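You operate a simulated robot arm through the tools that you are given. There is no shell and no other tool.

Carry out the task below with a simulated two-armed robot. There is one attempt and no reset: what you move stays moved.

## Task
Put two of the tomatoes from the top of the sample bench in the white bucket on the top of the test bench. Take the jar on the top of the test bench and put it away on the store high shelf. Switch the small scale switch on. Put the grey can from the top of the test bench on the navy outline on the press bench and the blue can on the lower deck of the trolley. Open the wash bench drawer, put the brush from the inside of the wash bench drawer on the flat pad on the top of the wash bench, then shut the drawer. Any order will do. Set down upright: jar, can.

It is judged by the outcome, as a careful person would: the job done as asked, and still so three seconds after it is handed in. It fails if anything else is knocked over, pushed out of place, dropped, spilled or broken.

## Robot
Two 7-joint arms with two-finger parallel grippers on one trunk, on a base that moves. Base frame: it is fixed to the floor where the robot stands at the start and does not move with it; the origin is under the middle of the robot, x ahead of it, y to its left, z up. Lengths are in cm, angles in degrees, forces in N, time in s.
The left shoulder is at the start at [6, 14.7, 54.3], the right one opposite. With the tool pointing down near the work surface each hand reaches from about 10 to 60 cm from the robot's upright axis, wherever it stands, measured 20 degrees to its own side. Places, roughly: brush (11x4x5 cm) [-210, 40, 70]; bucket (22x19x27 cm) [570, -250, 90]; can [525, -325, 100]; flat pad [-125, -25, 75]; jar (6x6x16 cm) [520, -280, 90]; lower deck of the trolley [440, -440, 30]; navy outline on the press bench [670, -130, 80]; small scale switch [540, -290, 80]; store high shelf [-110, 260, 110]; tomato (5x5x4 cm) [160, -320, 80]; tomato (6x6x5 cm) [170, -310, 80]; tomato (6x6x6 cm) [230, -320, 80]; wash bench drawer [-220, 50, 70]. Payload 3.43 kg a hand.
The tool frame of a hand sits at the grasp point between the pads (the TCP): z along the fingers, y along the line on which they close. The tips reach 3 cm beyond it. Largest opening 9.4 cm; finger width 2.8, thickness 1; the body of the gripper, 5 by 9.6 cm, starts 5.5 cm behind the TCP.
Orientation is that of the tool frame in the base frame, as a unit quaternion [x, y, z, w]. With the fingers straight down and closing along the base's y, the tool's x points along the base's -x, its y along +y and its z along -z.

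## Interface
- The arms move only by the tool arm_command. It takes "left_targets", "right_targets" or both (then of equal length, played together; a hand with none holds still); each is one flat list of numbers, 7 for each row, row after row: the turn, a rotation vector about the tool's x, y, z in degrees, then the shift along the tool's x, y, z in cm, then the finger opening in cm, from 0 to 9.4. In form: [rx, ry, rz, tx, ty, tz, fingers, rx, ry, rz, tx, ty, tz, fingers, ...]. A call has 1 to 20 rows; each row shifts and turns the commanded pose from where the row before left it, along the tool's axes as they then stand. Each row takes 0.2 s and may step no farther than 5 cm and 8.6 degrees from the row before; otherwise, or with a gripper value out of range, the whole call is refused. Where a pose cannot be reached the arm comes as near as it can. A force on the tool above 40 N (or 10 N above the force at the start of the call, whichever is more), or a blocked arm, ends the call early, and 0.2 s more pass. Each finger travels about 7.2 cm/s and halts on what it meets, pressing with about 40 N; the grip force reading is that of the motor and also rises with nothing between the fingers. The clock runs only during rows and for 0.2 s after the last one: add rows that do not move to give the fingers time. It gives the time, the measured TCP pose, the force on the tool (base axes), the opening and the grip force at its end, in the units of the frame above (readings bear some noise), with the torque about the TCP (base axes, N m) and any sound that the robot's microphone picked up.
- Cameras (640 x 400 px; columns grow to the right, rows downward): "scene" is now at [4.74, -0.13, 120.35]; the picture's right is [-0.11, -0.99, 0.00], its down [-0.46, 0.05, -0.89] and it looks along [0.88, -0.10, -0.46] (base axes); focal length 288 px, centre (320, 200). "left" rides on the left gripper at [7.6, -1.4, -10.2] in its tool frame; the picture's right is [0.18, 0.98, 0.00], its down [-0.75, 0.14, -0.64] and it looks along [-0.63, 0.12, 0.77] (tool axes); focal length 243 px, centre (320, 200). "right" rides on the right gripper at [7.6, 1.4, -10.2] in its tool frame; the picture's right is [-0.18, 0.98, 0.00], its down [-0.75, -0.14, -0.64] and it looks along [-0.63, -0.12, 0.77] (tool axes); focal length 243 px, centre (320, 200). There is no depth. A picture from a camera that has moved, and an enlarged one, comes with that camera's place and axes in the base frame and with its lens. The place of the scene camera against the robot may be out by one fixed shift of up to 2.5 cm in any direction.
- grab_frame(camera): a new picture of that camera. It takes no simulated time.
- move_column(by): slides the trunk up (or, below 0, down) by that many cm; the arms and the scene camera ride with it, the base frame stays. It gives what a move gives, with no picture.
- roll_base(legs): drives the robot by 1 to 6 legs, each [ahead, left, turn to the left] in cm, cm and degrees, along the robot's own axes; the way and the turn of a leg run together, so that a leg with both is an arc; at most 150 cm and 180 degrees a leg. The arms and the cameras ride along, it lands a little off, and it stops where it bumps. It gives what a move gives.
- turn_head(pan, tilt): turns the head with the scene camera to pan (to the left, within 86 degrees either way) and tilt (down, from -29 to 69), counted from straight ahead of the robot. It gives what a move gives.
- enlarge(camera, box): a new picture of the part [left, top, right, bottom] of that camera's present view, enlarged. It takes no simulated time.
- close_job(): hands the job in; it is judged then, once.

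Nothing tells you exact positions but the pictures and the camera data. Unless the task says otherwise, let go and move clear before handing in.

The tools are called after "Call:" as name(argument=value, ...) on one line, values as JSON. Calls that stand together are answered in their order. arm_command: Moves the arms, as the interface text tells. Its arguments: {"type":"object","properties":{"left_targets":{"type":"array","items":{"type":"number"}},"right_targets":{"type":"array","items":{"type":"number"}}},"required":[]} The other tools are called the same way: move_column (by) moves the trunk up or down; roll_base (legs) drives the base; turn_head (pan, tilt) turns the head that bears the scene camera; grab_frame (camera) takes a picture; enlarge (camera, box) takes an enlarged picture of a part of a camera's view; close_job () hands the job in.

At the start:

```text
t: 0.0
left_ee_pos: [28.75, 12.08, 100.35]
left_orientation: [0.001, 1.0, -0.002, 0.005]
left_wrist_force: [0.4, -0.1, 0.1]
left_wrist_torque: [-0.01, 0.02, 0.01]
left_finger_gap: 9.42
left_finger_force: 0.1
right_ee_pos: [28.09, -13.66, 99.87]
right_orientation: [0.001, 1.0, 0.0, 0.0]
right_wrist_force: [-0.4, 0.2, 0.0]
right_wrist_torque: [-0.02, -0.01, 0.06]
right_finger_gap: 9.4
right_finger_force: 0.2
trunk travel left (down, up): [-25.0, 0.0]
robot x, y, heading: [0.24, -0.07, 0.1]
head pan, tilt (commanded): [-6.3, 27.6]
```

scene: 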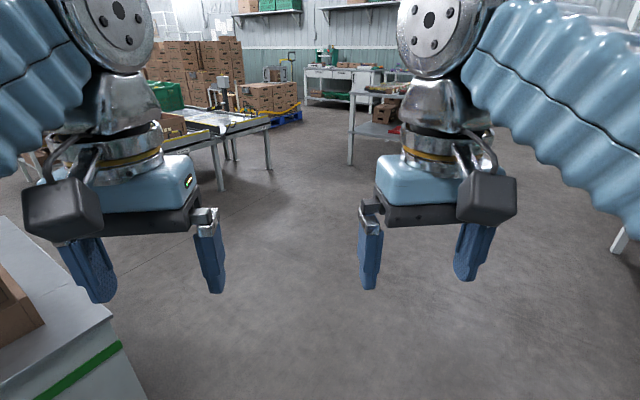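
right: 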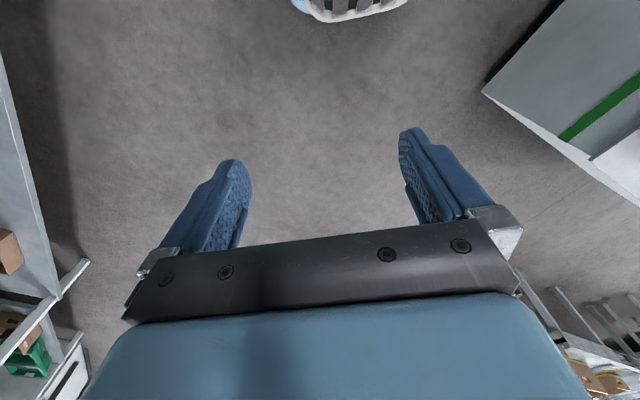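
left: 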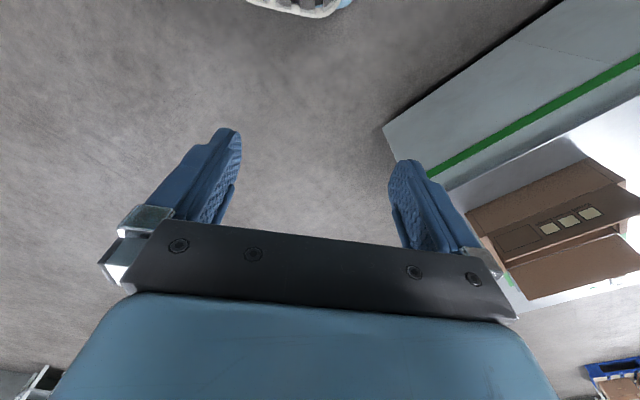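

I see the floor ahead, a bench at front left, tables in the distance. I start by looking around with the head to learn the layout.

Call:
turn_head(pan=0, tilt=10)

```text
t: 0.8
left_ee_pos: [28.75, 12.08, 100.2]
left_orientation: [0.0, 1.0, -0.001, 0.005]
left_wrist_force: [-0.4, 0.1, -0.1]
left_wrist_torque: [0.0, -0.01, 0.03]
left_finger_gap: 9.41
left_finger_force: 0.1
right_ee_pos: [28.06, -13.57, 99.89]
right_orientation: [0.0, 1.0, 0.001, -0.001]
right_wrist_force: [0.2, 0.5, -0.1]
right_wrist_torque: [0.0, 0.01, -0.01]
right_finger_gap: 9.41
right_finger_force: 0.0
trunk travel left (down, up): [-25.0, 0.0]
robot x, y, heading: [0.29, 0.48, 0.1]
head pan, tilt (commanded): [0.0, 10.0]
```

Call:
grab_frame(camera="scene")

Call:
turn_head(pan=-60, tilt=15)

Call:
grab_frame(camera="scene")

Call:
turn_head(pan=60, tilt=15)

Call:
grab_frame(camera="scene")

```text
taken
camera scene: at [4.97, 0.88, 123.2], right [0.0, -1.0, 0.0], down [-0.17, 0.0, -0.98], along [0.98, 0.0, -0.17], focal length 288 px, centre (320, 200)
```

scene: 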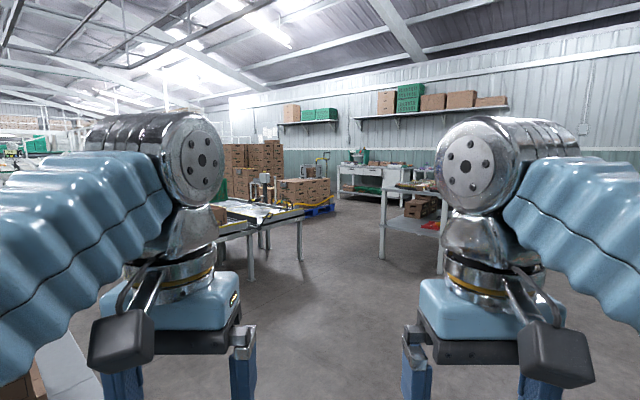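

```text
t: 2.1
left_ee_pos: [28.75, 12.03, 100.48]
left_orientation: [0.001, 1.0, -0.002, 0.005]
left_wrist_force: [0.0, 0.3, 0.5]
left_wrist_torque: [-0.01, -0.02, -0.03]
left_finger_gap: 9.38
left_finger_force: 0.0
right_ee_pos: [28.05, -13.64, 99.98]
right_orientation: [-0.001, 1.0, 0.0, 0.0]
right_wrist_force: [0.1, -0.1, -0.2]
right_wrist_torque: [0.01, 0.04, -0.02]
right_finger_gap: 9.39
right_finger_force: 0.1
trunk travel left (down, up): [-25.0, 0.0]
robot x, y, heading: [0.19, -0.02, 0.1]
head pan, tilt (commanded): [-60.0, 15.0]
```

```text
taken
camera scene: at [0.34, -7.21, 122.4], right [-0.87, -0.5, 0.0], down [-0.13, 0.22, -0.97], along [0.48, -0.84, -0.26], focal length 288 px, centre (320, 200)
```

scene: 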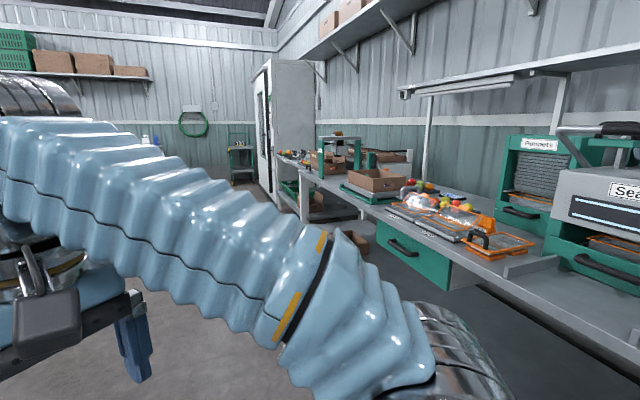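

```text
t: 4.1
left_ee_pos: [28.64, 11.88, 100.31]
left_orientation: [0.0, 1.0, -0.002, 0.004]
left_wrist_force: [0.0, 0.0, 0.0]
left_wrist_torque: [0.01, -0.04, -0.01]
left_finger_gap: 9.36
left_finger_force: 0.1
right_ee_pos: [27.91, -13.68, 100.0]
right_orientation: [0.0, 1.0, 0.0, 0.0]
right_wrist_force: [0.5, 0.2, 0.4]
right_wrist_torque: [0.0, 0.03, -0.02]
right_finger_gap: 9.39
right_finger_force: 0.0
trunk travel left (down, up): [-25.0, 0.0]
robot x, y, heading: [-0.08, -0.13, -0.1]
head pan, tilt (commanded): [60.0, 15.0]
```

```text
taken
camera scene: at [0.34, 8.97, 122.4], right [0.87, -0.5, 0.0], down [-0.13, -0.22, -0.97], along [0.48, 0.84, -0.26], focal length 288 px, centre (320, 200)
```

scene: 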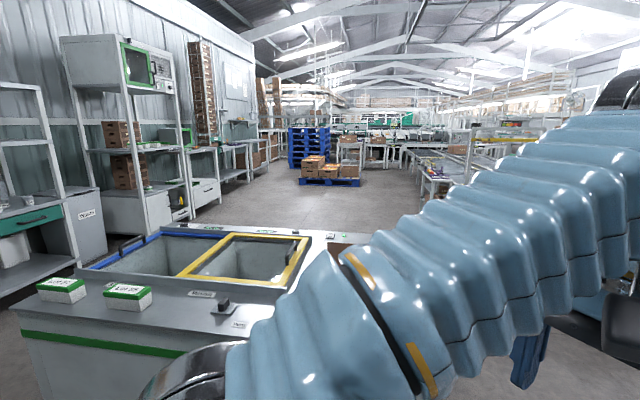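

The machine sits close at front left, so I turn to the right (clear floor) to face the wash bench behind me.

Call:
roll_base(legs=[[0, 0, -90]])

Call:
turn_head(pan=-60, tilt=15)

Call:
grab_frame(camera="scene")

Call:
turn_head(pan=0, tilt=15)

Call:
grab_frame(camera="scene")

```text
t: 8.3
left_ee_pos: [12.0, -28.86, 100.34]
left_orientation: [0.708, 0.706, -0.004, 0.002]
left_wrist_force: [0.5, 0.4, -0.3]
left_wrist_torque: [0.0, 0.0, -0.01]
left_finger_gap: 9.4
left_finger_force: 0.0
right_ee_pos: [-13.68, -28.05, 99.91]
right_orientation: [0.709, 0.705, 0.0, 0.0]
right_wrist_force: [0.1, -0.1, -0.5]
right_wrist_torque: [-0.01, 0.01, 0.01]
right_finger_gap: 9.39
right_finger_force: 0.1
trunk travel left (down, up): [-25.0, 0.0]
robot x, y, heading: [-0.21, -0.05, -90.2]
head pan, tilt (commanded): [60.0, 15.0]
```

```text
t: 10.3
left_ee_pos: [12.05, -28.79, 100.24]
left_orientation: [0.708, 0.706, -0.003, 0.002]
left_wrist_force: [0.5, 0.2, -0.7]
left_wrist_torque: [-0.01, -0.01, 0.0]
left_finger_gap: 9.37
left_finger_force: 0.0
right_ee_pos: [-13.6, -28.15, 99.93]
right_orientation: [0.708, 0.706, 0.0, 0.0]
right_wrist_force: [0.1, 0.0, -0.6]
right_wrist_torque: [0.04, 0.0, 0.03]
right_finger_gap: 9.4
right_finger_force: 0.1
trunk travel left (down, up): [-25.0, 0.0]
robot x, y, heading: [0.13, -0.37, -90.3]
head pan, tilt (commanded): [-60.0, 15.0]
```

```text
taken
camera scene: at [-9.43, -0.78, 122.4], right [-0.5, 0.87, 0.0], down [0.22, 0.13, -0.97], along [-0.84, -0.48, -0.26], focal length 288 px, centre (320, 200)
```

scene: 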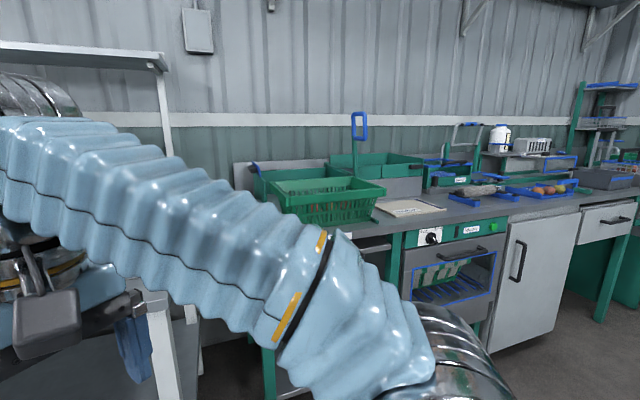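

```text
t: 11.6
left_ee_pos: [12.09, -28.9, 100.3]
left_orientation: [0.709, 0.705, -0.004, 0.001]
left_wrist_force: [0.1, 0.8, -0.2]
left_wrist_torque: [-0.01, 0.0, -0.02]
left_finger_gap: 9.39
left_finger_force: 0.1
right_ee_pos: [-13.64, -27.98, 99.94]
right_orientation: [0.708, 0.706, 0.0, 0.0]
right_wrist_force: [-0.3, -0.1, 0.2]
right_wrist_torque: [0.0, -0.04, -0.03]
right_finger_gap: 9.43
right_finger_force: 0.1
trunk travel left (down, up): [-25.0, 0.0]
robot x, y, heading: [0.21, -0.23, -90.2]
head pan, tilt (commanded): [0.0, 15.0]
```

```text
taken
camera scene: at [-1.37, -5.47, 122.4], right [-1.0, 0.0, 0.0], down [0.0, 0.26, -0.97], along [0.0, -0.97, -0.26], focal length 288 px, centre (320, 200)
```

scene: 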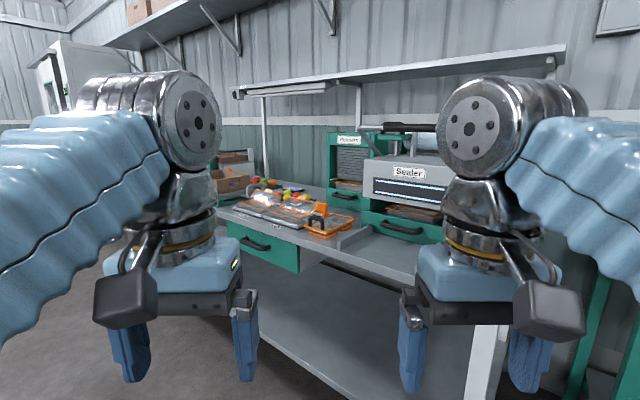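

The wash bench runs along the -x side, with the white drawer at its far right end. I turn another quarter to face it.

Call:
roll_base(legs=[[0, 0, -90]])

Call:
turn_head(pan=0, tilt=15)

Call:
grab_frame(camera="scene")

Call:
turn_head(pan=-50, tilt=15)

Call:
grab_frame(camera="scene")

```text
t: 15.8
left_ee_pos: [-28.39, -12.82, 100.37]
left_orientation: [1.0, 0.015, -0.004, -0.002]
left_wrist_force: [0.5, -0.4, 0.6]
left_wrist_torque: [-0.02, -0.03, -0.01]
left_finger_gap: 9.41
left_finger_force: 0.0
right_ee_pos: [-28.5, 12.87, 99.89]
right_orientation: [1.0, 0.014, 0.001, 0.0]
right_wrist_force: [0.2, -0.5, -0.4]
right_wrist_torque: [0.0, 0.01, -0.02]
right_finger_gap: 9.38
right_finger_force: 0.0
trunk travel left (down, up): [-25.0, 0.0]
robot x, y, heading: [-0.33, 0.1, -178.2]
head pan, tilt (commanded): [0.0, 15.0]
```

```text
t: 16.4
left_ee_pos: [-28.36, -12.93, 100.24]
left_orientation: [1.0, 0.015, -0.004, -0.001]
left_wrist_force: [0.4, 1.0, 0.2]
left_wrist_torque: [-0.01, 0.0, -0.01]
left_finger_gap: 9.37
left_finger_force: 0.0
right_ee_pos: [-28.48, 12.82, 99.91]
right_orientation: [1.0, 0.014, 0.0, 0.0]
right_wrist_force: [-0.6, 0.1, 0.0]
right_wrist_torque: [0.03, -0.01, 0.0]
right_finger_gap: 9.39
right_finger_force: 0.1
trunk travel left (down, up): [-25.0, 0.0]
robot x, y, heading: [0.23, -0.07, -178.4]
head pan, tilt (commanded): [0.0, 15.0]
```

```text
taken
camera scene: at [-7.69, 0.7, 122.4], right [-0.03, 1.0, 0.0], down [0.26, 0.01, -0.97], along [-0.97, -0.03, -0.26], focal length 288 px, centre (320, 200)
```

scene: 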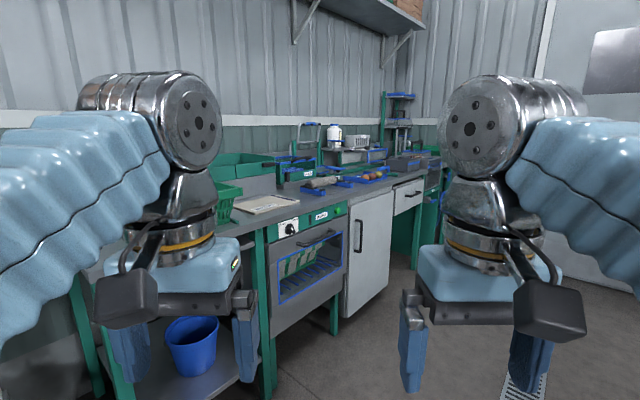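

```text
t: 17.6
left_ee_pos: [-28.32, -12.91, 100.38]
left_orientation: [1.0, 0.015, -0.005, -0.002]
left_wrist_force: [-0.8, -0.3, 0.4]
left_wrist_torque: [-0.05, -0.02, 0.02]
left_finger_gap: 9.39
left_finger_force: 0.1
right_ee_pos: [-28.59, 12.65, 99.99]
right_orientation: [1.0, 0.014, 0.0, 0.0]
right_wrist_force: [-0.3, 0.3, -0.4]
right_wrist_torque: [0.0, -0.01, 0.01]
right_finger_gap: 9.42
right_finger_force: 0.0
trunk travel left (down, up): [-25.0, 0.0]
robot x, y, heading: [-0.15, -0.1, -178.1]
head pan, tilt (commanded): [-50.0, 15.0]
```

```text
taken
camera scene: at [-4.56, 7.94, 122.4], right [0.75, 0.67, 0.0], down [0.17, -0.19, -0.97], along [-0.64, 0.72, -0.26], focal length 288 px, centre (320, 200)
```

scene: 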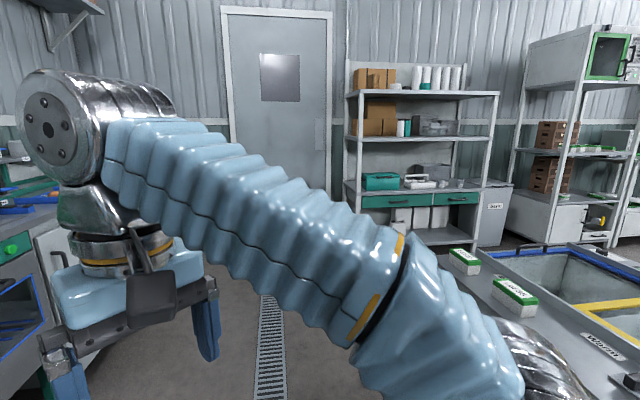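

The wash bench stands at about 45° to my axes, its front running from near (-105,-25) to (-225,65). I drive into the clear floor in front of it and face it squarely.

Call:
roll_base(legs=[[100, -60, 0], [0, 0, 43]])

Call:
turn_head(pan=0, tilt=20)

Call:
grab_frame(camera="scene")

Call:
turn_head(pan=-45, tilt=20)

Call:
grab_frame(camera="scene")

```text
t: 25.6
left_ee_pos: [-113.8, 27.87, 100.47]
left_orientation: [0.92, 0.393, -0.005, -0.001]
left_wrist_force: [-0.6, -0.6, -0.3]
left_wrist_torque: [0.01, 0.0, 0.02]
left_finger_gap: 9.39
left_finger_force: 0.2
right_ee_pos: [-131.7, 46.08, 99.96]
right_orientation: [0.919, 0.393, 0.0, 0.0]
right_wrist_force: [0.5, 0.4, 0.8]
right_wrist_torque: [0.04, -0.02, -0.01]
right_finger_gap: 9.38
right_finger_force: 0.0
trunk travel left (down, up): [-25.0, 0.0]
robot x, y, heading: [-102.54, 57.3, -133.8]
head pan, tilt (commanded): [-50.0, 15.0]
```

```text
t: 26.7
left_ee_pos: [-113.7, 27.89, 100.32]
left_orientation: [0.919, 0.394, -0.005, 0.0]
left_wrist_force: [0.2, 0.0, -0.4]
left_wrist_torque: [-0.01, 0.0, 0.0]
left_finger_gap: 9.4
left_finger_force: 0.1
right_ee_pos: [-131.68, 46.14, 99.98]
right_orientation: [0.92, 0.393, 0.0, 0.001]
right_wrist_force: [0.2, 0.4, -0.1]
right_wrist_torque: [0.02, 0.0, -0.01]
right_finger_gap: 9.39
right_finger_force: 0.0
trunk travel left (down, up): [-25.0, 0.0]
robot x, y, heading: [-102.41, 56.83, -133.6]
head pan, tilt (commanded): [0.0, 20.0]
```

```text
taken
camera scene: at [-108.25, 53.3, 121.58], right [-0.72, 0.69, 0.0], down [0.24, 0.25, -0.94], along [-0.65, -0.68, -0.34], focal length 288 px, centre (320, 200)
```

scene: 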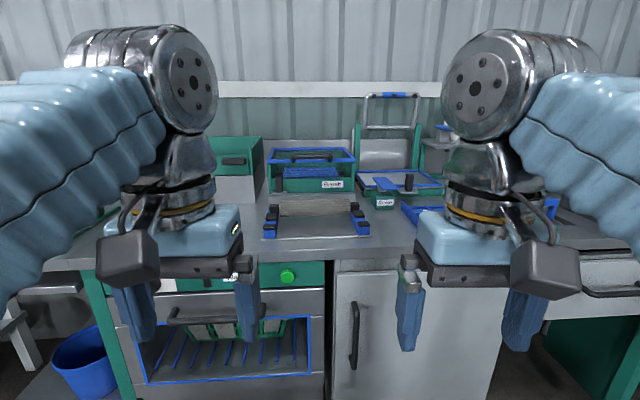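

```text
t: 27.9
left_ee_pos: [-113.68, 27.83, 100.36]
left_orientation: [0.919, 0.393, -0.005, 0.0]
left_wrist_force: [0.1, -0.6, 0.7]
left_wrist_torque: [0.0, 0.0, 0.04]
left_finger_gap: 9.42
left_finger_force: 0.0
right_ee_pos: [-131.72, 46.08, 99.99]
right_orientation: [0.919, 0.394, 0.0, 0.001]
right_wrist_force: [0.6, 0.2, -0.6]
right_wrist_torque: [0.0, -0.05, -0.01]
right_finger_gap: 9.4
right_finger_force: 0.1
trunk travel left (down, up): [-25.0, 0.0]
robot x, y, heading: [-102.34, 57.14, -133.6]
head pan, tilt (commanded): [-45.0, 20.0]
```

```text
taken
camera scene: at [-111.12, 59.81, 121.58], right [-0.02, 1.0, 0.0], down [0.34, 0.01, -0.94], along [-0.94, -0.02, -0.34], focal length 288 px, centre (320, 200)
```

scene: 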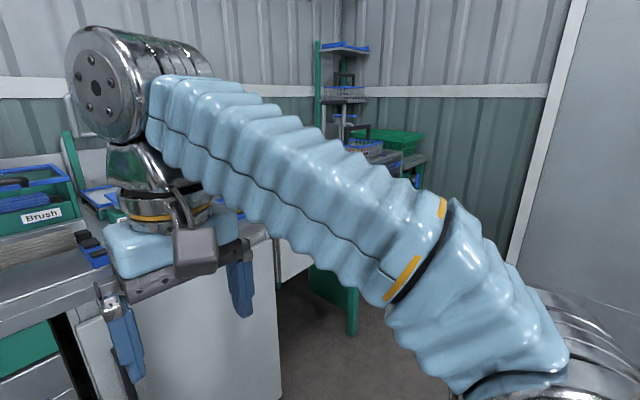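

The bench front is square to me at about 68 cm. I take gripper camera views to see the bench past my arms.

Call:
grab_frame(camera="left")

Call:
grab_frame(camera="right")

Call:
turn_head(pan=0, tilt=45)

Call:
grab_frame(camera="scene")

```text
taken
camera left: at [-109.37, 34.45, 110.48], right [0.84, -0.55, -0.01], down [-0.41, -0.64, 0.65], along [-0.36, -0.54, -0.76], focal length 243 px, centre (320, 200)
```

left: 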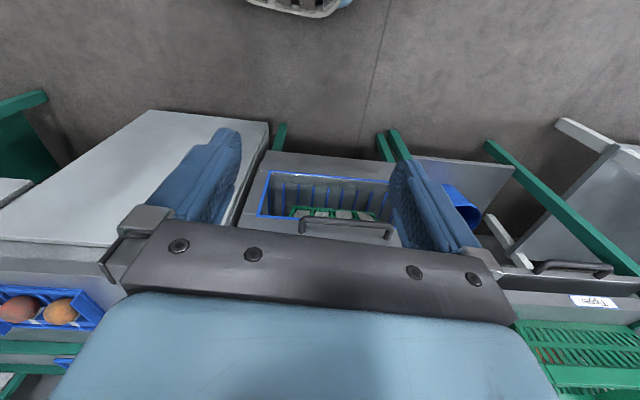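

```text
taken
camera right: at [-125.45, 50.77, 110.21], right [0.58, -0.81, 0.0], down [-0.62, -0.45, 0.64], along [-0.52, -0.37, -0.77], focal length 243 px, centre (320, 200)
```

right: 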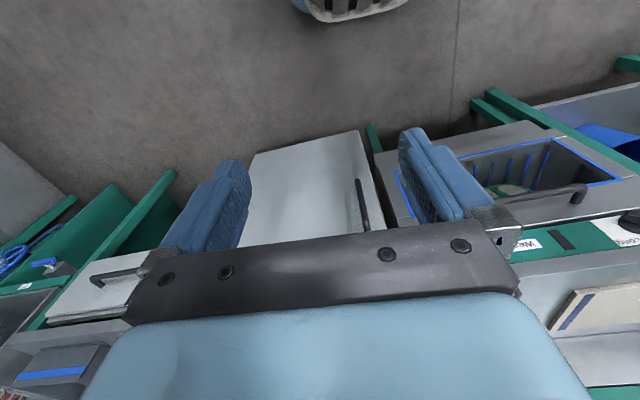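

```text
t: 29.0
left_ee_pos: [-113.81, 27.81, 100.27]
left_orientation: [0.919, 0.393, -0.004, 0.001]
left_wrist_force: [-0.2, -1.5, 0.4]
left_wrist_torque: [0.02, 0.01, 0.02]
left_finger_gap: 9.41
left_finger_force: 0.0
right_ee_pos: [-131.76, 46.01, 99.99]
right_orientation: [0.919, 0.393, 0.001, 0.0]
right_wrist_force: [0.1, 0.7, 0.4]
right_wrist_torque: [-0.01, 0.01, 0.03]
right_finger_gap: 9.41
right_finger_force: 0.0
trunk travel left (down, up): [-25.0, 0.0]
robot x, y, heading: [-102.32, 57.12, -133.6]
head pan, tilt (commanded): [0.0, 45.0]
```

```text
taken
camera scene: at [-107.44, 54.15, 117.72], right [-0.72, 0.69, 0.0], down [0.49, 0.51, -0.71], along [-0.49, -0.51, -0.71], focal length 288 px, centre (320, 200)
```

scene: 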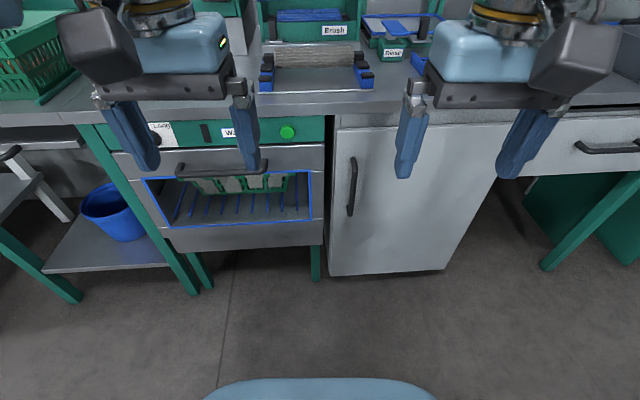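

The white drawer with a bar handle lies about 90 cm to my right at roughly (-222,62,68). I slide right to stand in front of it with the left hand.

Call:
roll_base(legs=[[0, -76, -1.4]])

Call:
grab_frame(camera="scene")

Call:
grab_frame(camera="left")

```text
t: 33.1
left_ee_pos: [-168.58, 81.59, 100.34]
left_orientation: [0.927, 0.376, -0.004, 0.0]
left_wrist_force: [0.0, 0.3, -0.2]
left_wrist_torque: [-0.01, 0.01, 0.01]
left_finger_gap: 9.42
left_finger_force: 0.1
right_ee_pos: [-185.85, 100.34, 100.03]
right_orientation: [0.926, 0.377, 0.0, 0.001]
right_wrist_force: [0.8, -0.3, -0.5]
right_wrist_torque: [-0.01, 0.02, 0.01]
right_finger_gap: 9.4
right_finger_force: 0.0
trunk travel left (down, up): [-25.0, 0.0]
robot x, y, heading: [-156.54, 110.25, -136.0]
head pan, tilt (commanded): [0.0, 45.0]
```

```text
taken
camera scene: at [-161.36, 107.5, 117.71], right [-0.7, 0.72, 0.0], down [0.51, 0.49, -0.71], along [-0.51, -0.49, -0.71], focal length 288 px, centre (320, 200)
```

scene: 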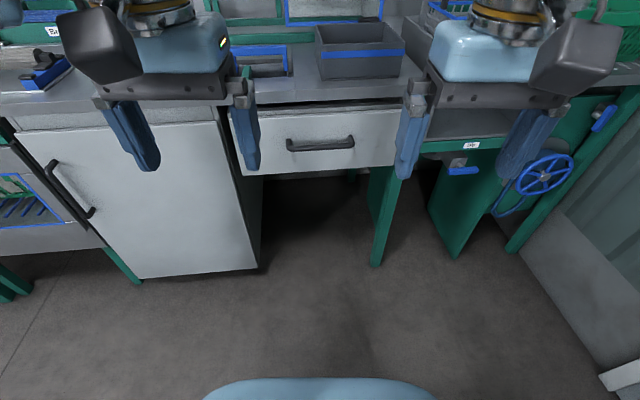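

```text
taken
camera left: at [-163.95, 87.93, 110.48], right [0.82, -0.57, -0.01], down [-0.43, -0.63, 0.65], along [-0.38, -0.53, -0.76], focal length 243 px, centre (320, 200)
```

left: 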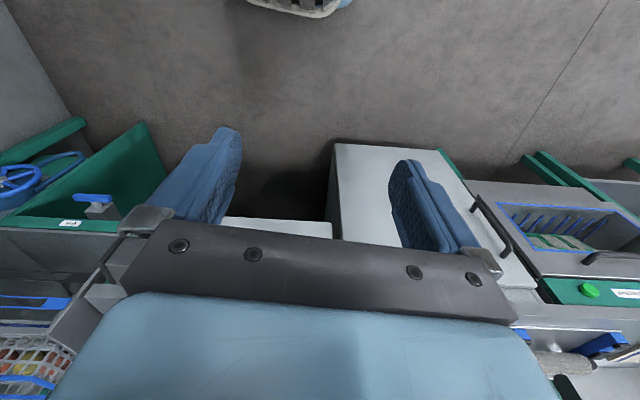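

The drawer is now straight ahead, its bench slightly rotated against my heading. I zoom in on the handle and drawer front to gauge the clearance.

Call:
enlarge(camera="scene", box=[200, 60, 440, 210])

Call:
turn_head(pan=0, tilt=20)

Call:
grab_frame(camera="scene")

```text
2.67 times, centred on (320, 135) of scene
camera zoom: at [-161.36, 107.5, 117.71], right [-0.7, 0.72, 0.0], down [0.51, 0.49, -0.71], along [-0.51, -0.49, -0.71], focal length 769 px, centre (320, 373)
```

zoom: 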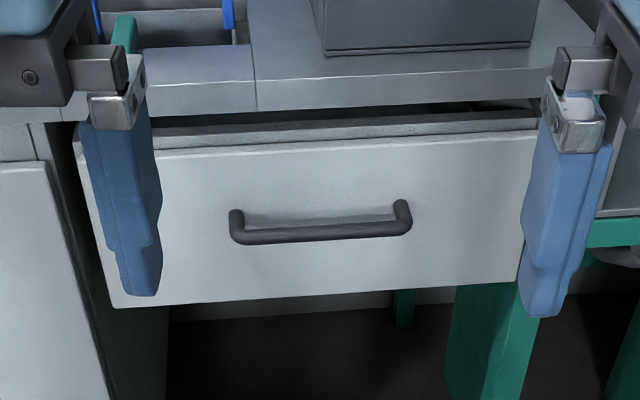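

```text
t: 34.0
left_ee_pos: [-168.57, 81.36, 100.36]
left_orientation: [0.926, 0.377, -0.004, 0.0]
left_wrist_force: [-0.2, 0.2, 0.0]
left_wrist_torque: [0.04, 0.03, -0.01]
left_finger_gap: 9.39
left_finger_force: 0.2
right_ee_pos: [-185.94, 100.4, 99.92]
right_orientation: [0.926, 0.377, 0.0, 0.0]
right_wrist_force: [0.1, -0.1, 1.0]
right_wrist_torque: [0.01, 0.01, 0.01]
right_finger_gap: 9.43
right_finger_force: 0.1
trunk travel left (down, up): [-25.0, 0.0]
robot x, y, heading: [-156.04, 110.27, -135.4]
head pan, tilt (commanded): [0.0, 20.0]
```

```text
taken
camera scene: at [-162.21, 106.68, 121.57], right [-0.7, 0.72, 0.0], down [0.25, 0.24, -0.94], along [-0.67, -0.66, -0.34], focal length 288 px, centre (320, 200)
```

scene: 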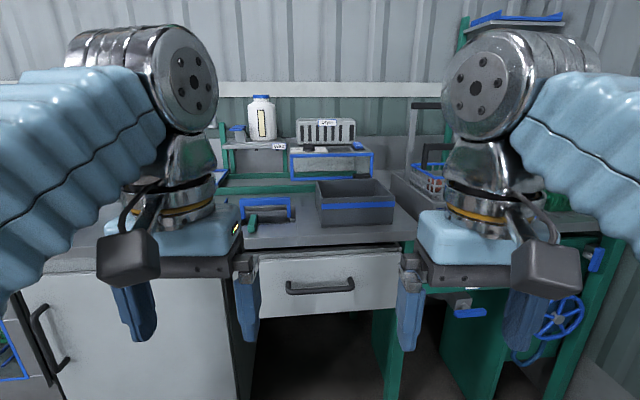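

The drawer has a ~20 cm bar handle standing about 4 cm off its face, and the bench is skewed about 9° from my heading. I turn left 9° and move closer so the right hand faces the handle.

Call:
roll_base(legs=[[0, 0, 9], [27, 0, 0]])

Call:
turn_head(pan=-10, tilt=45)

Call:
grab_frame(camera="scene")

Call:
grab_frame(camera="right")

Call:
grab_frame(camera="left")

```text
t: 36.5
left_ee_pos: [-179.98, 58.55, 100.51]
left_orientation: [0.895, 0.447, -0.005, 0.001]
left_wrist_force: [1.0, -0.6, 0.2]
left_wrist_torque: [0.02, 0.02, 0.01]
left_finger_gap: 9.4
left_finger_force: 0.0
right_ee_pos: [-200.09, 74.68, 99.92]
right_orientation: [0.895, 0.446, -0.001, -0.001]
right_wrist_force: [-0.5, 0.3, -1.0]
right_wrist_torque: [0.0, 0.0, 0.0]
right_finger_gap: 9.41
right_finger_force: 0.1
trunk travel left (down, up): [-25.0, 0.0]
robot x, y, heading: [-172.33, 88.73, -127.3]
head pan, tilt (commanded): [0.0, 20.0]
```

```text
t: 37.4
left_ee_pos: [-179.99, 58.55, 100.37]
left_orientation: [0.895, 0.445, -0.005, 0.0]
left_wrist_force: [0.2, -0.1, 0.0]
left_wrist_torque: [0.0, -0.02, 0.0]
left_finger_gap: 9.41
left_finger_force: 0.0
right_ee_pos: [-200.09, 74.56, 99.87]
right_orientation: [0.895, 0.446, 0.001, 0.0]
right_wrist_force: [-0.6, -0.3, -0.6]
right_wrist_torque: [0.0, 0.0, 0.03]
right_finger_gap: 9.39
right_finger_force: 0.1
trunk travel left (down, up): [-25.0, 0.0]
robot x, y, heading: [-172.04, 88.91, -126.9]
head pan, tilt (commanded): [-10.0, 45.0]
```

```text
taken
camera scene: at [-177.85, 86.53, 117.72], right [-0.68, 0.73, 0.0], down [0.52, 0.48, -0.71], along [-0.52, -0.48, -0.71], focal length 288 px, centre (320, 200)
```

scene: 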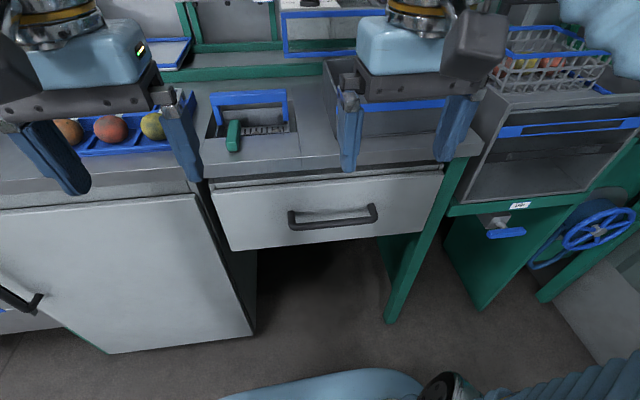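

```text
taken
camera right: at [-194.37, 79.96, 110.21], right [0.67, -0.74, 0.0], down [-0.57, -0.52, 0.64], along [-0.47, -0.43, -0.77], focal length 243 px, centre (320, 200)
```

right: 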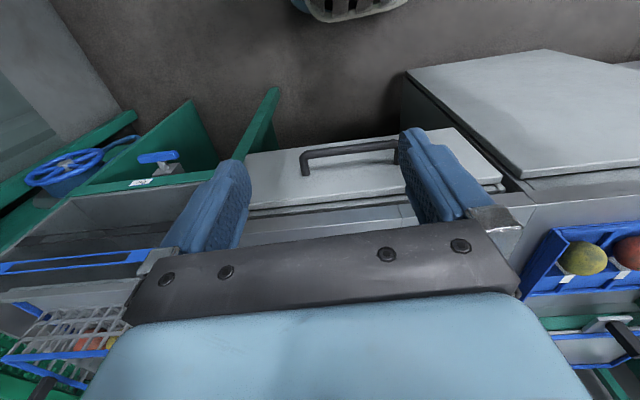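

```text
taken
camera left: at [-176.51, 65.63, 110.48], right [0.9, -0.44, -0.01], down [-0.33, -0.68, 0.65], along [-0.29, -0.58, -0.76], focal length 243 px, centre (320, 200)
```

left: 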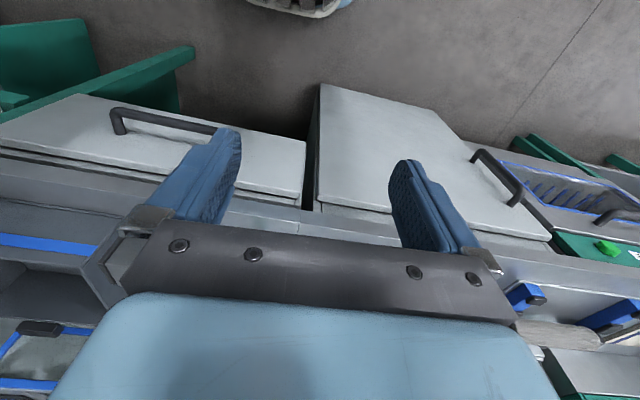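

From both gripper cameras I put the handle bar's middle at about (-206.7, 61.8, 70.3), 42 cm ahead and 11 cm right. I roll the right gripper a quarter turn so that it closes fore-and-aft across the bar.

Call:
arm_command(right_targets=[0, 0, 8.2, 0, 0, 0, 6, 0, 0, 8.2, 0, 0, 0, 6, 0, 0, 8.2, 0, 0, 0, 6, 0, 0, 8.2, 0, 0, 0, 6, 0, 0, 8.2, 0, 0, 0, 6, 0, 0, 8.2, 0, 0, 0, 6, 0, 0, 8.2, 0, 0, 0, 6, 0, 0, 8.2, 0, 0, 0, 6, 0, 0, 8.2, 0, 0, 0, 6, 0, 0, 8.2, 0, 0, 0, 6, 0, 0, 8, 0, 0, 0, 6])

Call:
grab_frame(camera="scene")

Call:
grab_frame(camera="right")

```text
t: 39.8
left_ee_pos: [-179.99, 58.48, 100.31]
left_orientation: [0.895, 0.447, -0.005, 0.001]
left_wrist_force: [-0.3, -0.4, -0.3]
left_wrist_torque: [0.0, 0.01, -0.02]
left_finger_gap: 9.41
left_finger_force: 0.1
right_ee_pos: [-200.15, 74.56, 99.95]
right_orientation: [0.948, -0.318, 0.0, -0.001]
right_wrist_force: [-0.1, -0.1, 1.1]
right_wrist_torque: [0.0, 0.0, 0.04]
right_finger_gap: 5.98
right_finger_force: 0.2
trunk travel left (down, up): [-25.0, 0.0]
robot x, y, heading: [-172.14, 88.58, -127.0]
head pan, tilt (commanded): [-10.0, 45.0]
```

```text
taken
camera scene: at [-177.85, 86.53, 117.71], right [-0.68, 0.73, 0.0], down [0.52, 0.48, -0.71], along [-0.52, -0.48, -0.71], focal length 288 px, centre (320, 200)
```

scene: 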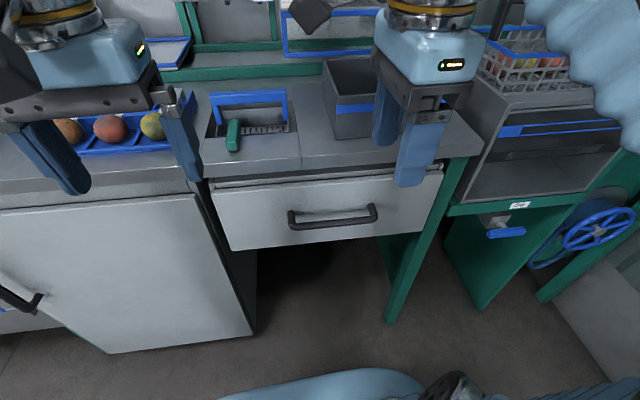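

```text
taken
camera right: at [-194.91, 68.95, 110.24], right [-0.74, -0.67, 0.0], down [-0.52, 0.57, 0.64], along [-0.43, 0.48, -0.77], focal length 243 px, centre (320, 200)
```

right: 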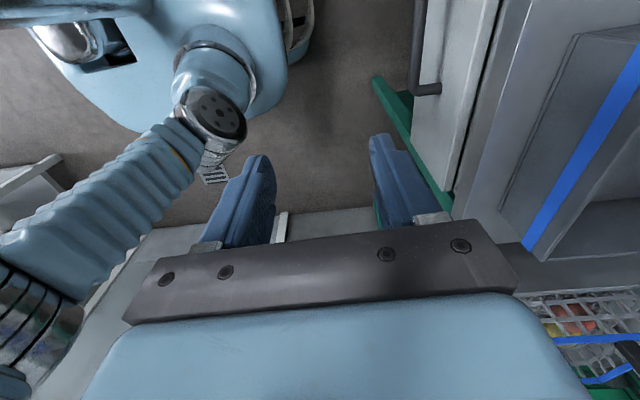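

The roll worked. Now I tilt the fingers forward-down by 35° and come to a pre-grasp point about 10 cm back from the bar along the approach line.

Call:
arm_command(right_targets=[-7, 0, 0, 0, 0, 0, 3.6, -7, 0, 0, 0, 0, 0, 3.6, -7, 0, 0, 0, 0, 0, 3.6, -7, 0, 0, 0, 0, 0, 3.6, -7, 0, 0, 0, 0, 0, 3.6, 0, 0, 0, 0.5, -1.08, 4.3, 3.6, 0, 0, 0, 0.5, -1.08, 4.3, 3.6, 0, 0, 0, 0.5, -1.08, 4.3, 3.6, 0, 0, 0, 0.5, -1.08, 4.3, 3.6, 0, 0, 0, 0.5, -1.08, 4.3, 3.6, 0, 0, 0, 0, 0, 0, 3.6])

Call:
grab_frame(camera="right")

Call:
enlarge(camera="scene", box=[240, 120, 480, 270])

Call:
grab_frame(camera="left")

```text
t: 42.2
left_ee_pos: [-180.1, 58.56, 100.31]
left_orientation: [0.895, 0.446, -0.005, 0.0]
left_wrist_force: [0.0, -1.4, -1.5]
left_wrist_torque: [0.0, -0.01, -0.04]
left_finger_gap: 9.4
left_finger_force: 0.1
right_ee_pos: [-203.03, 66.81, 79.03]
right_orientation: [0.905, -0.302, -0.095, 0.285]
right_wrist_force: [-0.1, -0.9, 0.2]
right_wrist_torque: [-0.02, -0.01, 0.02]
right_finger_gap: 3.6
right_finger_force: 0.1
trunk travel left (down, up): [-25.0, 0.0]
robot x, y, heading: [-172.44, 88.64, -126.9]
head pan, tilt (commanded): [-10.0, 45.0]
```

```text
taken
camera right: at [-194.08, 66.06, 88.26], right [-0.63, -0.53, 0.56], down [-0.31, 0.84, 0.45], along [-0.71, 0.11, -0.7], focal length 243 px, centre (320, 200)
```

right: 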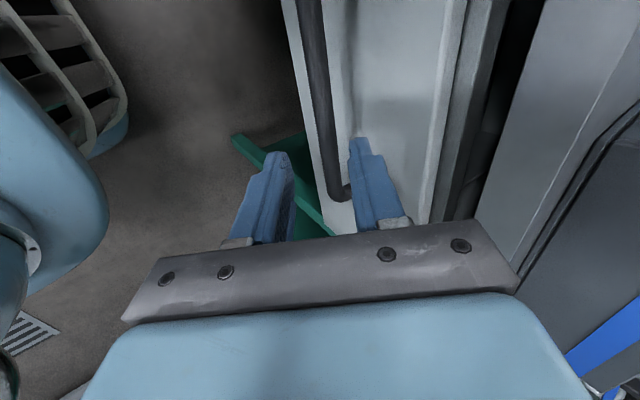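

```text
2.67 times, centred on (360, 195) of scene
camera zoom: at [-177.85, 86.52, 117.71], right [-0.68, 0.73, 0.0], down [0.52, 0.48, -0.71], along [-0.52, -0.48, -0.71], focal length 769 px, centre (213, 213)
```

zoom: 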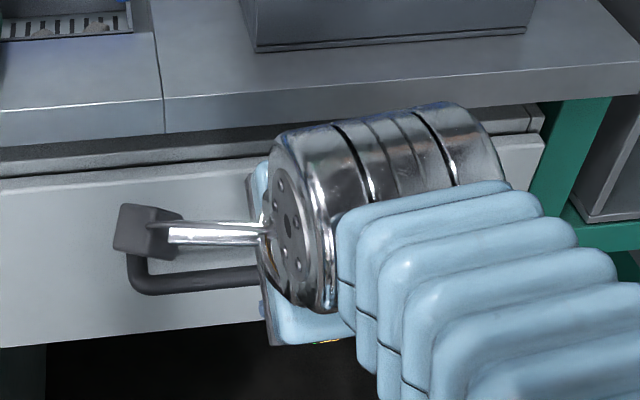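

```text
taken
camera left: at [-176.51, 65.62, 110.48], right [0.9, -0.44, -0.01], down [-0.33, -0.68, 0.65], along [-0.29, -0.58, -0.76], focal length 243 px, centre (320, 200)
```

left: 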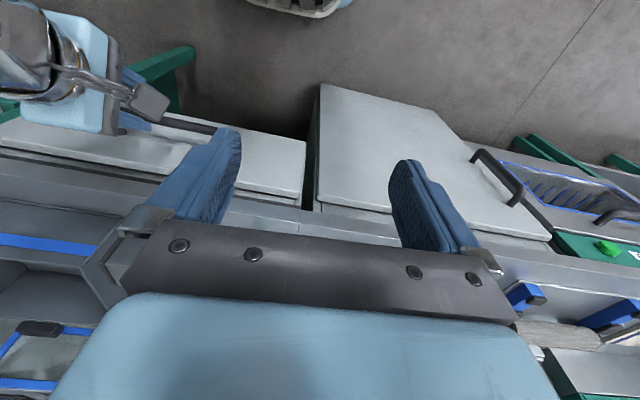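

The bar runs between the open fingers with about 0.6 cm offset, so I correct that and advance onto the bar, then close.

Call:
arm_command(right_targets=[0, 0, 0, 0, 0.15, 2.4, 3.6, 0, 0, 0, 0, 0.15, 2.4, 3.6, 0, 0, 0, 0, 0.15, 2.4, 3.6, 0, 0, 0, 0, 0.15, 2.3, 3.6, 0, 0, 0, 0, 0, 0, 3.6])

Call:
grab_frame(camera="right")

```text
t: 43.2
left_ee_pos: [-179.96, 58.59, 100.43]
left_orientation: [0.895, 0.446, -0.006, 0.0]
left_wrist_force: [0.1, 0.0, 0.4]
left_wrist_torque: [0.0, 0.0, -0.02]
left_finger_gap: 9.39
left_finger_force: 0.2
right_ee_pos: [-206.16, 62.18, 72.31]
right_orientation: [0.904, -0.302, -0.096, 0.287]
right_wrist_force: [8.8, 13.3, 9.2]
right_wrist_torque: [-0.12, 0.25, -0.26]
right_finger_gap: 3.2
right_finger_force: 0.1
trunk travel left (down, up): [-25.0, 0.0]
robot x, y, heading: [-172.37, 89.07, -127.2]
head pan, tilt (commanded): [-10.0, 45.0]
stopped in row 5 (right hand): the force on the tool passed its limit at 52 N (the readings are from after the stop); the commanded pose is now the measured one
```

```text
taken
camera right: at [-197.31, 61.64, 81.45], right [-0.63, -0.53, 0.57], down [-0.31, 0.84, 0.44], along [-0.71, 0.1, -0.69], focal length 243 px, centre (320, 200)
```

right: 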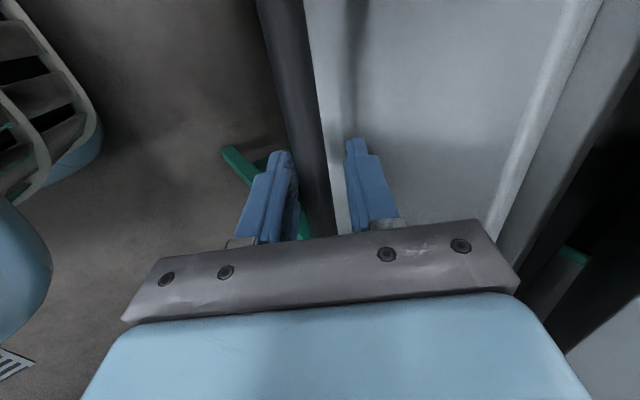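

The bar is between the fingers and the front fingertip touches the drawer face. I close on the bar now.

Call:
arm_command(right_targets=[0, 0, 0, 0, 0, -0.3, 2, 0, 0, 0, 0, 0, 0, 0, 0, 0, 0, 0, 0, 0, 0, 0, 0, 0, 0, 0, 0, 0])

Call:
grab_frame(camera="right")

```text
t: 44.2
left_ee_pos: [-180.02, 58.58, 100.29]
left_orientation: [0.895, 0.446, -0.005, -0.001]
left_wrist_force: [-0.1, 0.6, 0.2]
left_wrist_torque: [-0.01, 0.01, -0.02]
left_finger_gap: 9.39
left_finger_force: 0.0
right_ee_pos: [-206.13, 62.44, 72.13]
right_orientation: [0.905, -0.304, -0.094, 0.283]
right_wrist_force: [16.7, 14.2, -29.8]
right_wrist_torque: [-0.61, -0.66, -0.69]
right_finger_gap: 2.08
right_finger_force: 45.1
trunk travel left (down, up): [-25.0, 0.0]
robot x, y, heading: [-172.26, 88.69, -127.1]
head pan, tilt (commanded): [-10.0, 45.0]
```

```text
taken
camera right: at [-197.29, 61.78, 81.44], right [-0.63, -0.53, 0.56], down [-0.31, 0.84, 0.45], along [-0.71, 0.11, -0.7], focal length 243 px, centre (320, 200)
```

right: 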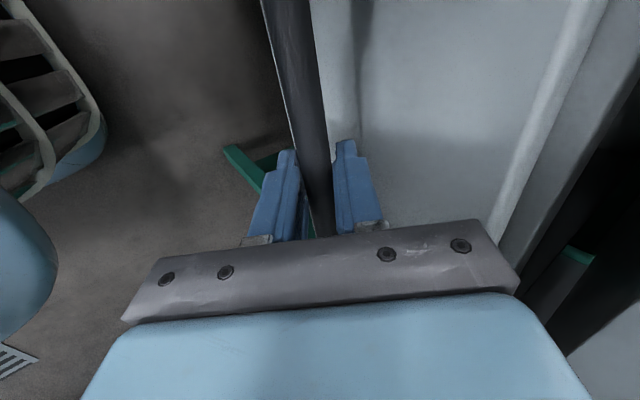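

Gripped firmly (gap 2.1 cm). I pull the drawer straight back toward me in small steps.

Call:
arm_command(right_targets=[0, 0, 0, 0, -0.82, -0.57, 0, 0, 0, 0, 0, -1.23, -0.86, 0, 0, 0, 0, 0, -1.23, -0.86, 0, 0, 0, 0, 0, -1.23, -0.86, 0, 0, 0, 0, 0, -1.23, -0.86, 0, 0, 0, 0, 0, -1.23, -0.86, 0, 0, 0, 0, 0, -1.23, -0.86, 0, 0, 0, 0, 0, -1.23, -0.86, 0])

Call:
grab_frame(camera="scene")

```text
t: 46.0
left_ee_pos: [-179.91, 58.44, 100.17]
left_orientation: [0.895, 0.447, -0.005, 0.0]
left_wrist_force: [-0.2, 0.1, -0.5]
left_wrist_torque: [-0.01, -0.01, 0.02]
left_finger_gap: 9.4
left_finger_force: 0.1
right_ee_pos: [-199.29, 70.88, 72.74]
right_orientation: [0.906, -0.304, -0.095, 0.279]
right_wrist_force: [18.7, -13.0, -27.7]
right_wrist_torque: [-0.47, -0.74, -0.94]
right_finger_gap: 1.67
right_finger_force: 45.2
right hand out of reach, approached as far as the arm can: row 7, 8
trunk travel left (down, up): [-25.0, 0.0]
robot x, y, heading: [-172.18, 89.08, -127.1]
head pan, tilt (commanded): [-10.0, 45.0]
```

```text
taken
camera scene: at [-177.81, 86.39, 117.6], right [-0.68, 0.73, 0.0], down [0.52, 0.48, -0.71], along [-0.52, -0.48, -0.71], focal length 288 px, centre (320, 200)
```

scene: 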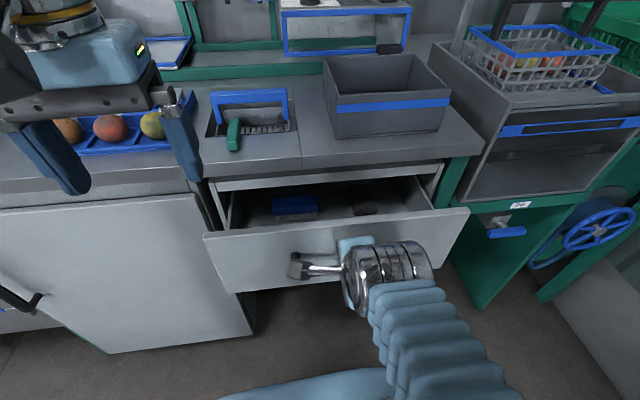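

The drawer is open about 11 cm and things are visible inside. My arm can fold no further, so I back the base up to draw it out more.

Call:
roll_base(legs=[[-12, 0, 0]])

Call:
grab_frame(camera="scene")

Call:
grab_frame(camera="right")

```text
t: 47.3
left_ee_pos: [-172.73, 68.15, 100.2]
left_orientation: [0.894, 0.447, -0.005, 0.0]
left_wrist_force: [1.0, -0.6, 0.2]
left_wrist_torque: [0.01, -0.01, -0.01]
left_finger_gap: 9.39
left_finger_force: 0.1
right_ee_pos: [-192.01, 80.52, 73.2]
right_orientation: [0.904, -0.302, -0.096, 0.286]
right_wrist_force: [17.8, -12.5, -26.8]
right_wrist_torque: [-0.61, -1.06, -0.77]
right_finger_gap: 1.65
right_finger_force: 46.0
trunk travel left (down, up): [-25.0, 0.0]
robot x, y, heading: [-165.02, 98.17, -127.2]
head pan, tilt (commanded): [-10.0, 45.0]
```

```text
taken
camera scene: at [-170.46, 96.15, 117.71], right [-0.68, 0.73, 0.0], down [0.52, 0.48, -0.71], along [-0.52, -0.48, -0.71], focal length 288 px, centre (320, 200)
```

scene: 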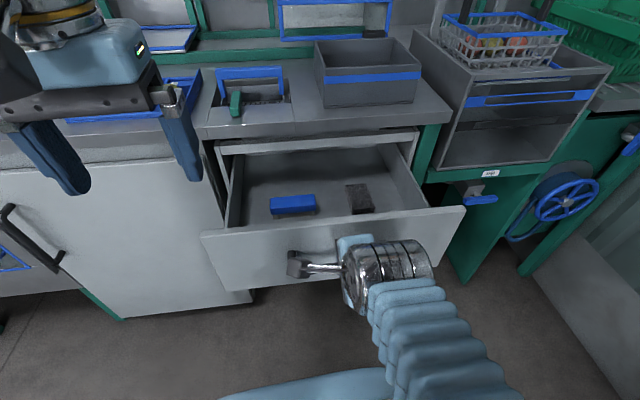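

```text
taken
camera right: at [-183.05, 79.75, 82.42], right [-0.63, -0.53, 0.56], down [-0.31, 0.84, 0.45], along [-0.71, 0.11, -0.69], focal length 243 px, centre (320, 200)
```

right: 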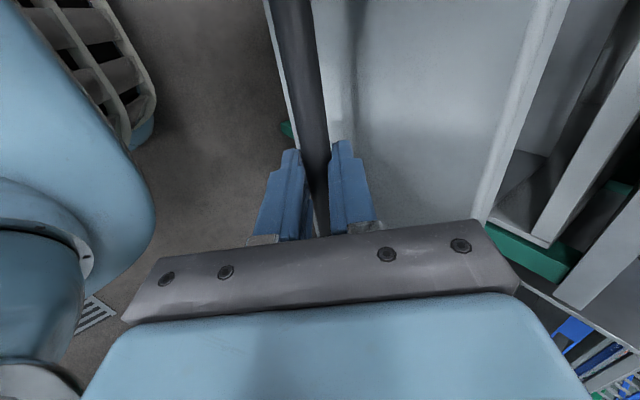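

Call:
enlarge(camera="scene", box=[200, 120, 440, 270])

```text
2.67 times, centred on (320, 195) of scene
camera zoom: at [-170.46, 96.15, 117.71], right [-0.68, 0.73, 0.0], down [0.52, 0.48, -0.71], along [-0.52, -0.48, -0.71], focal length 769 px, centre (320, 213)
```

zoom: 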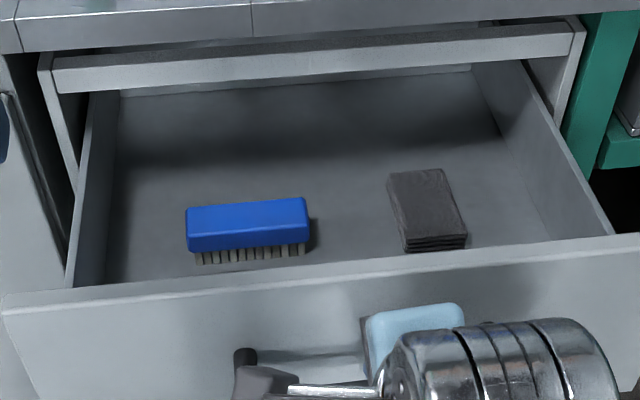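

I see the blue brush with bristles down near the front-left of the open drawer, and a grey stack I must leave alone. I release the handle, lift the right hand clear and straighten it to point down.

Call:
arm_command(right_targets=[0, 0, 0, 0, 0, 0, 4.4, 0, 0, 0, 0, 0, 0, 4.4, 0, 0, 0, 0, 0, -1.5, 4.4, 0, 0, 0, 0, 0, -2, 4.4, 0, 0, 0, 0, 2.3, -3.28, 4.4, 0, 0, 0, 0, 2.3, -3.28, 4.4, 0, 0, 0, 0, 2.3, -3.28, 4.4, 7, 0, 0, 0, 0, 0, 5, 7, 0, 0, 0, 0, 0, 6, 7, 0, 0, 0, 0, 0, 7, 7, 0, 0, 0, 0, 0, 7, 7, 0, 0, 0, 0, 0, 7])

Call:
grab_frame(camera="scene")

Call:
grab_frame(camera="right")

```text
t: 49.9
left_ee_pos: [-172.68, 68.26, 100.31]
left_orientation: [0.894, 0.447, -0.005, 0.0]
left_wrist_force: [0.5, 0.5, 1.0]
left_wrist_torque: [0.0, 0.03, 0.04]
left_finger_gap: 9.4
left_finger_force: 0.1
right_ee_pos: [-190.86, 82.27, 88.08]
right_orientation: [0.948, -0.317, 0.0, 0.0]
right_wrist_force: [-0.7, 0.5, 0.7]
right_wrist_torque: [-0.03, -0.02, 0.02]
right_finger_gap: 6.98
right_finger_force: 0.0
trunk travel left (down, up): [-25.0, 0.0]
robot x, y, heading: [-164.77, 98.52, -126.8]
head pan, tilt (commanded): [-10.0, 45.0]
```

```text
taken
camera scene: at [-170.48, 96.3, 117.71], right [-0.68, 0.73, 0.0], down [0.52, 0.48, -0.71], along [-0.52, -0.48, -0.71], focal length 288 px, centre (320, 200)
```

scene: 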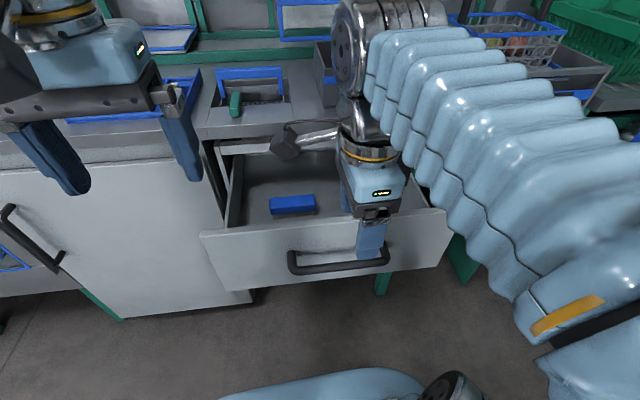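

```text
taken
camera right: at [-185.58, 76.62, 98.33], right [-0.74, -0.67, 0.0], down [-0.52, 0.57, 0.64], along [-0.43, 0.47, -0.77], focal length 243 px, centre (320, 200)
```

right: 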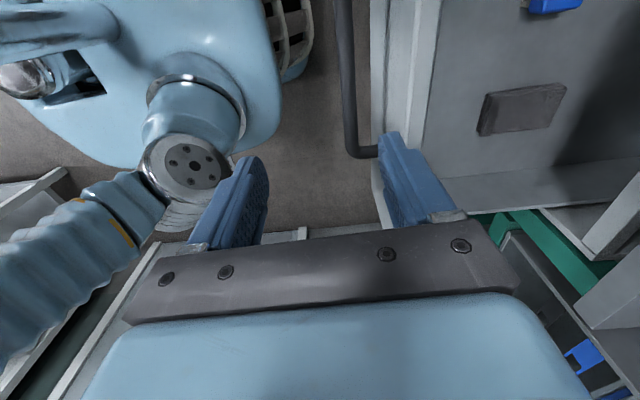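

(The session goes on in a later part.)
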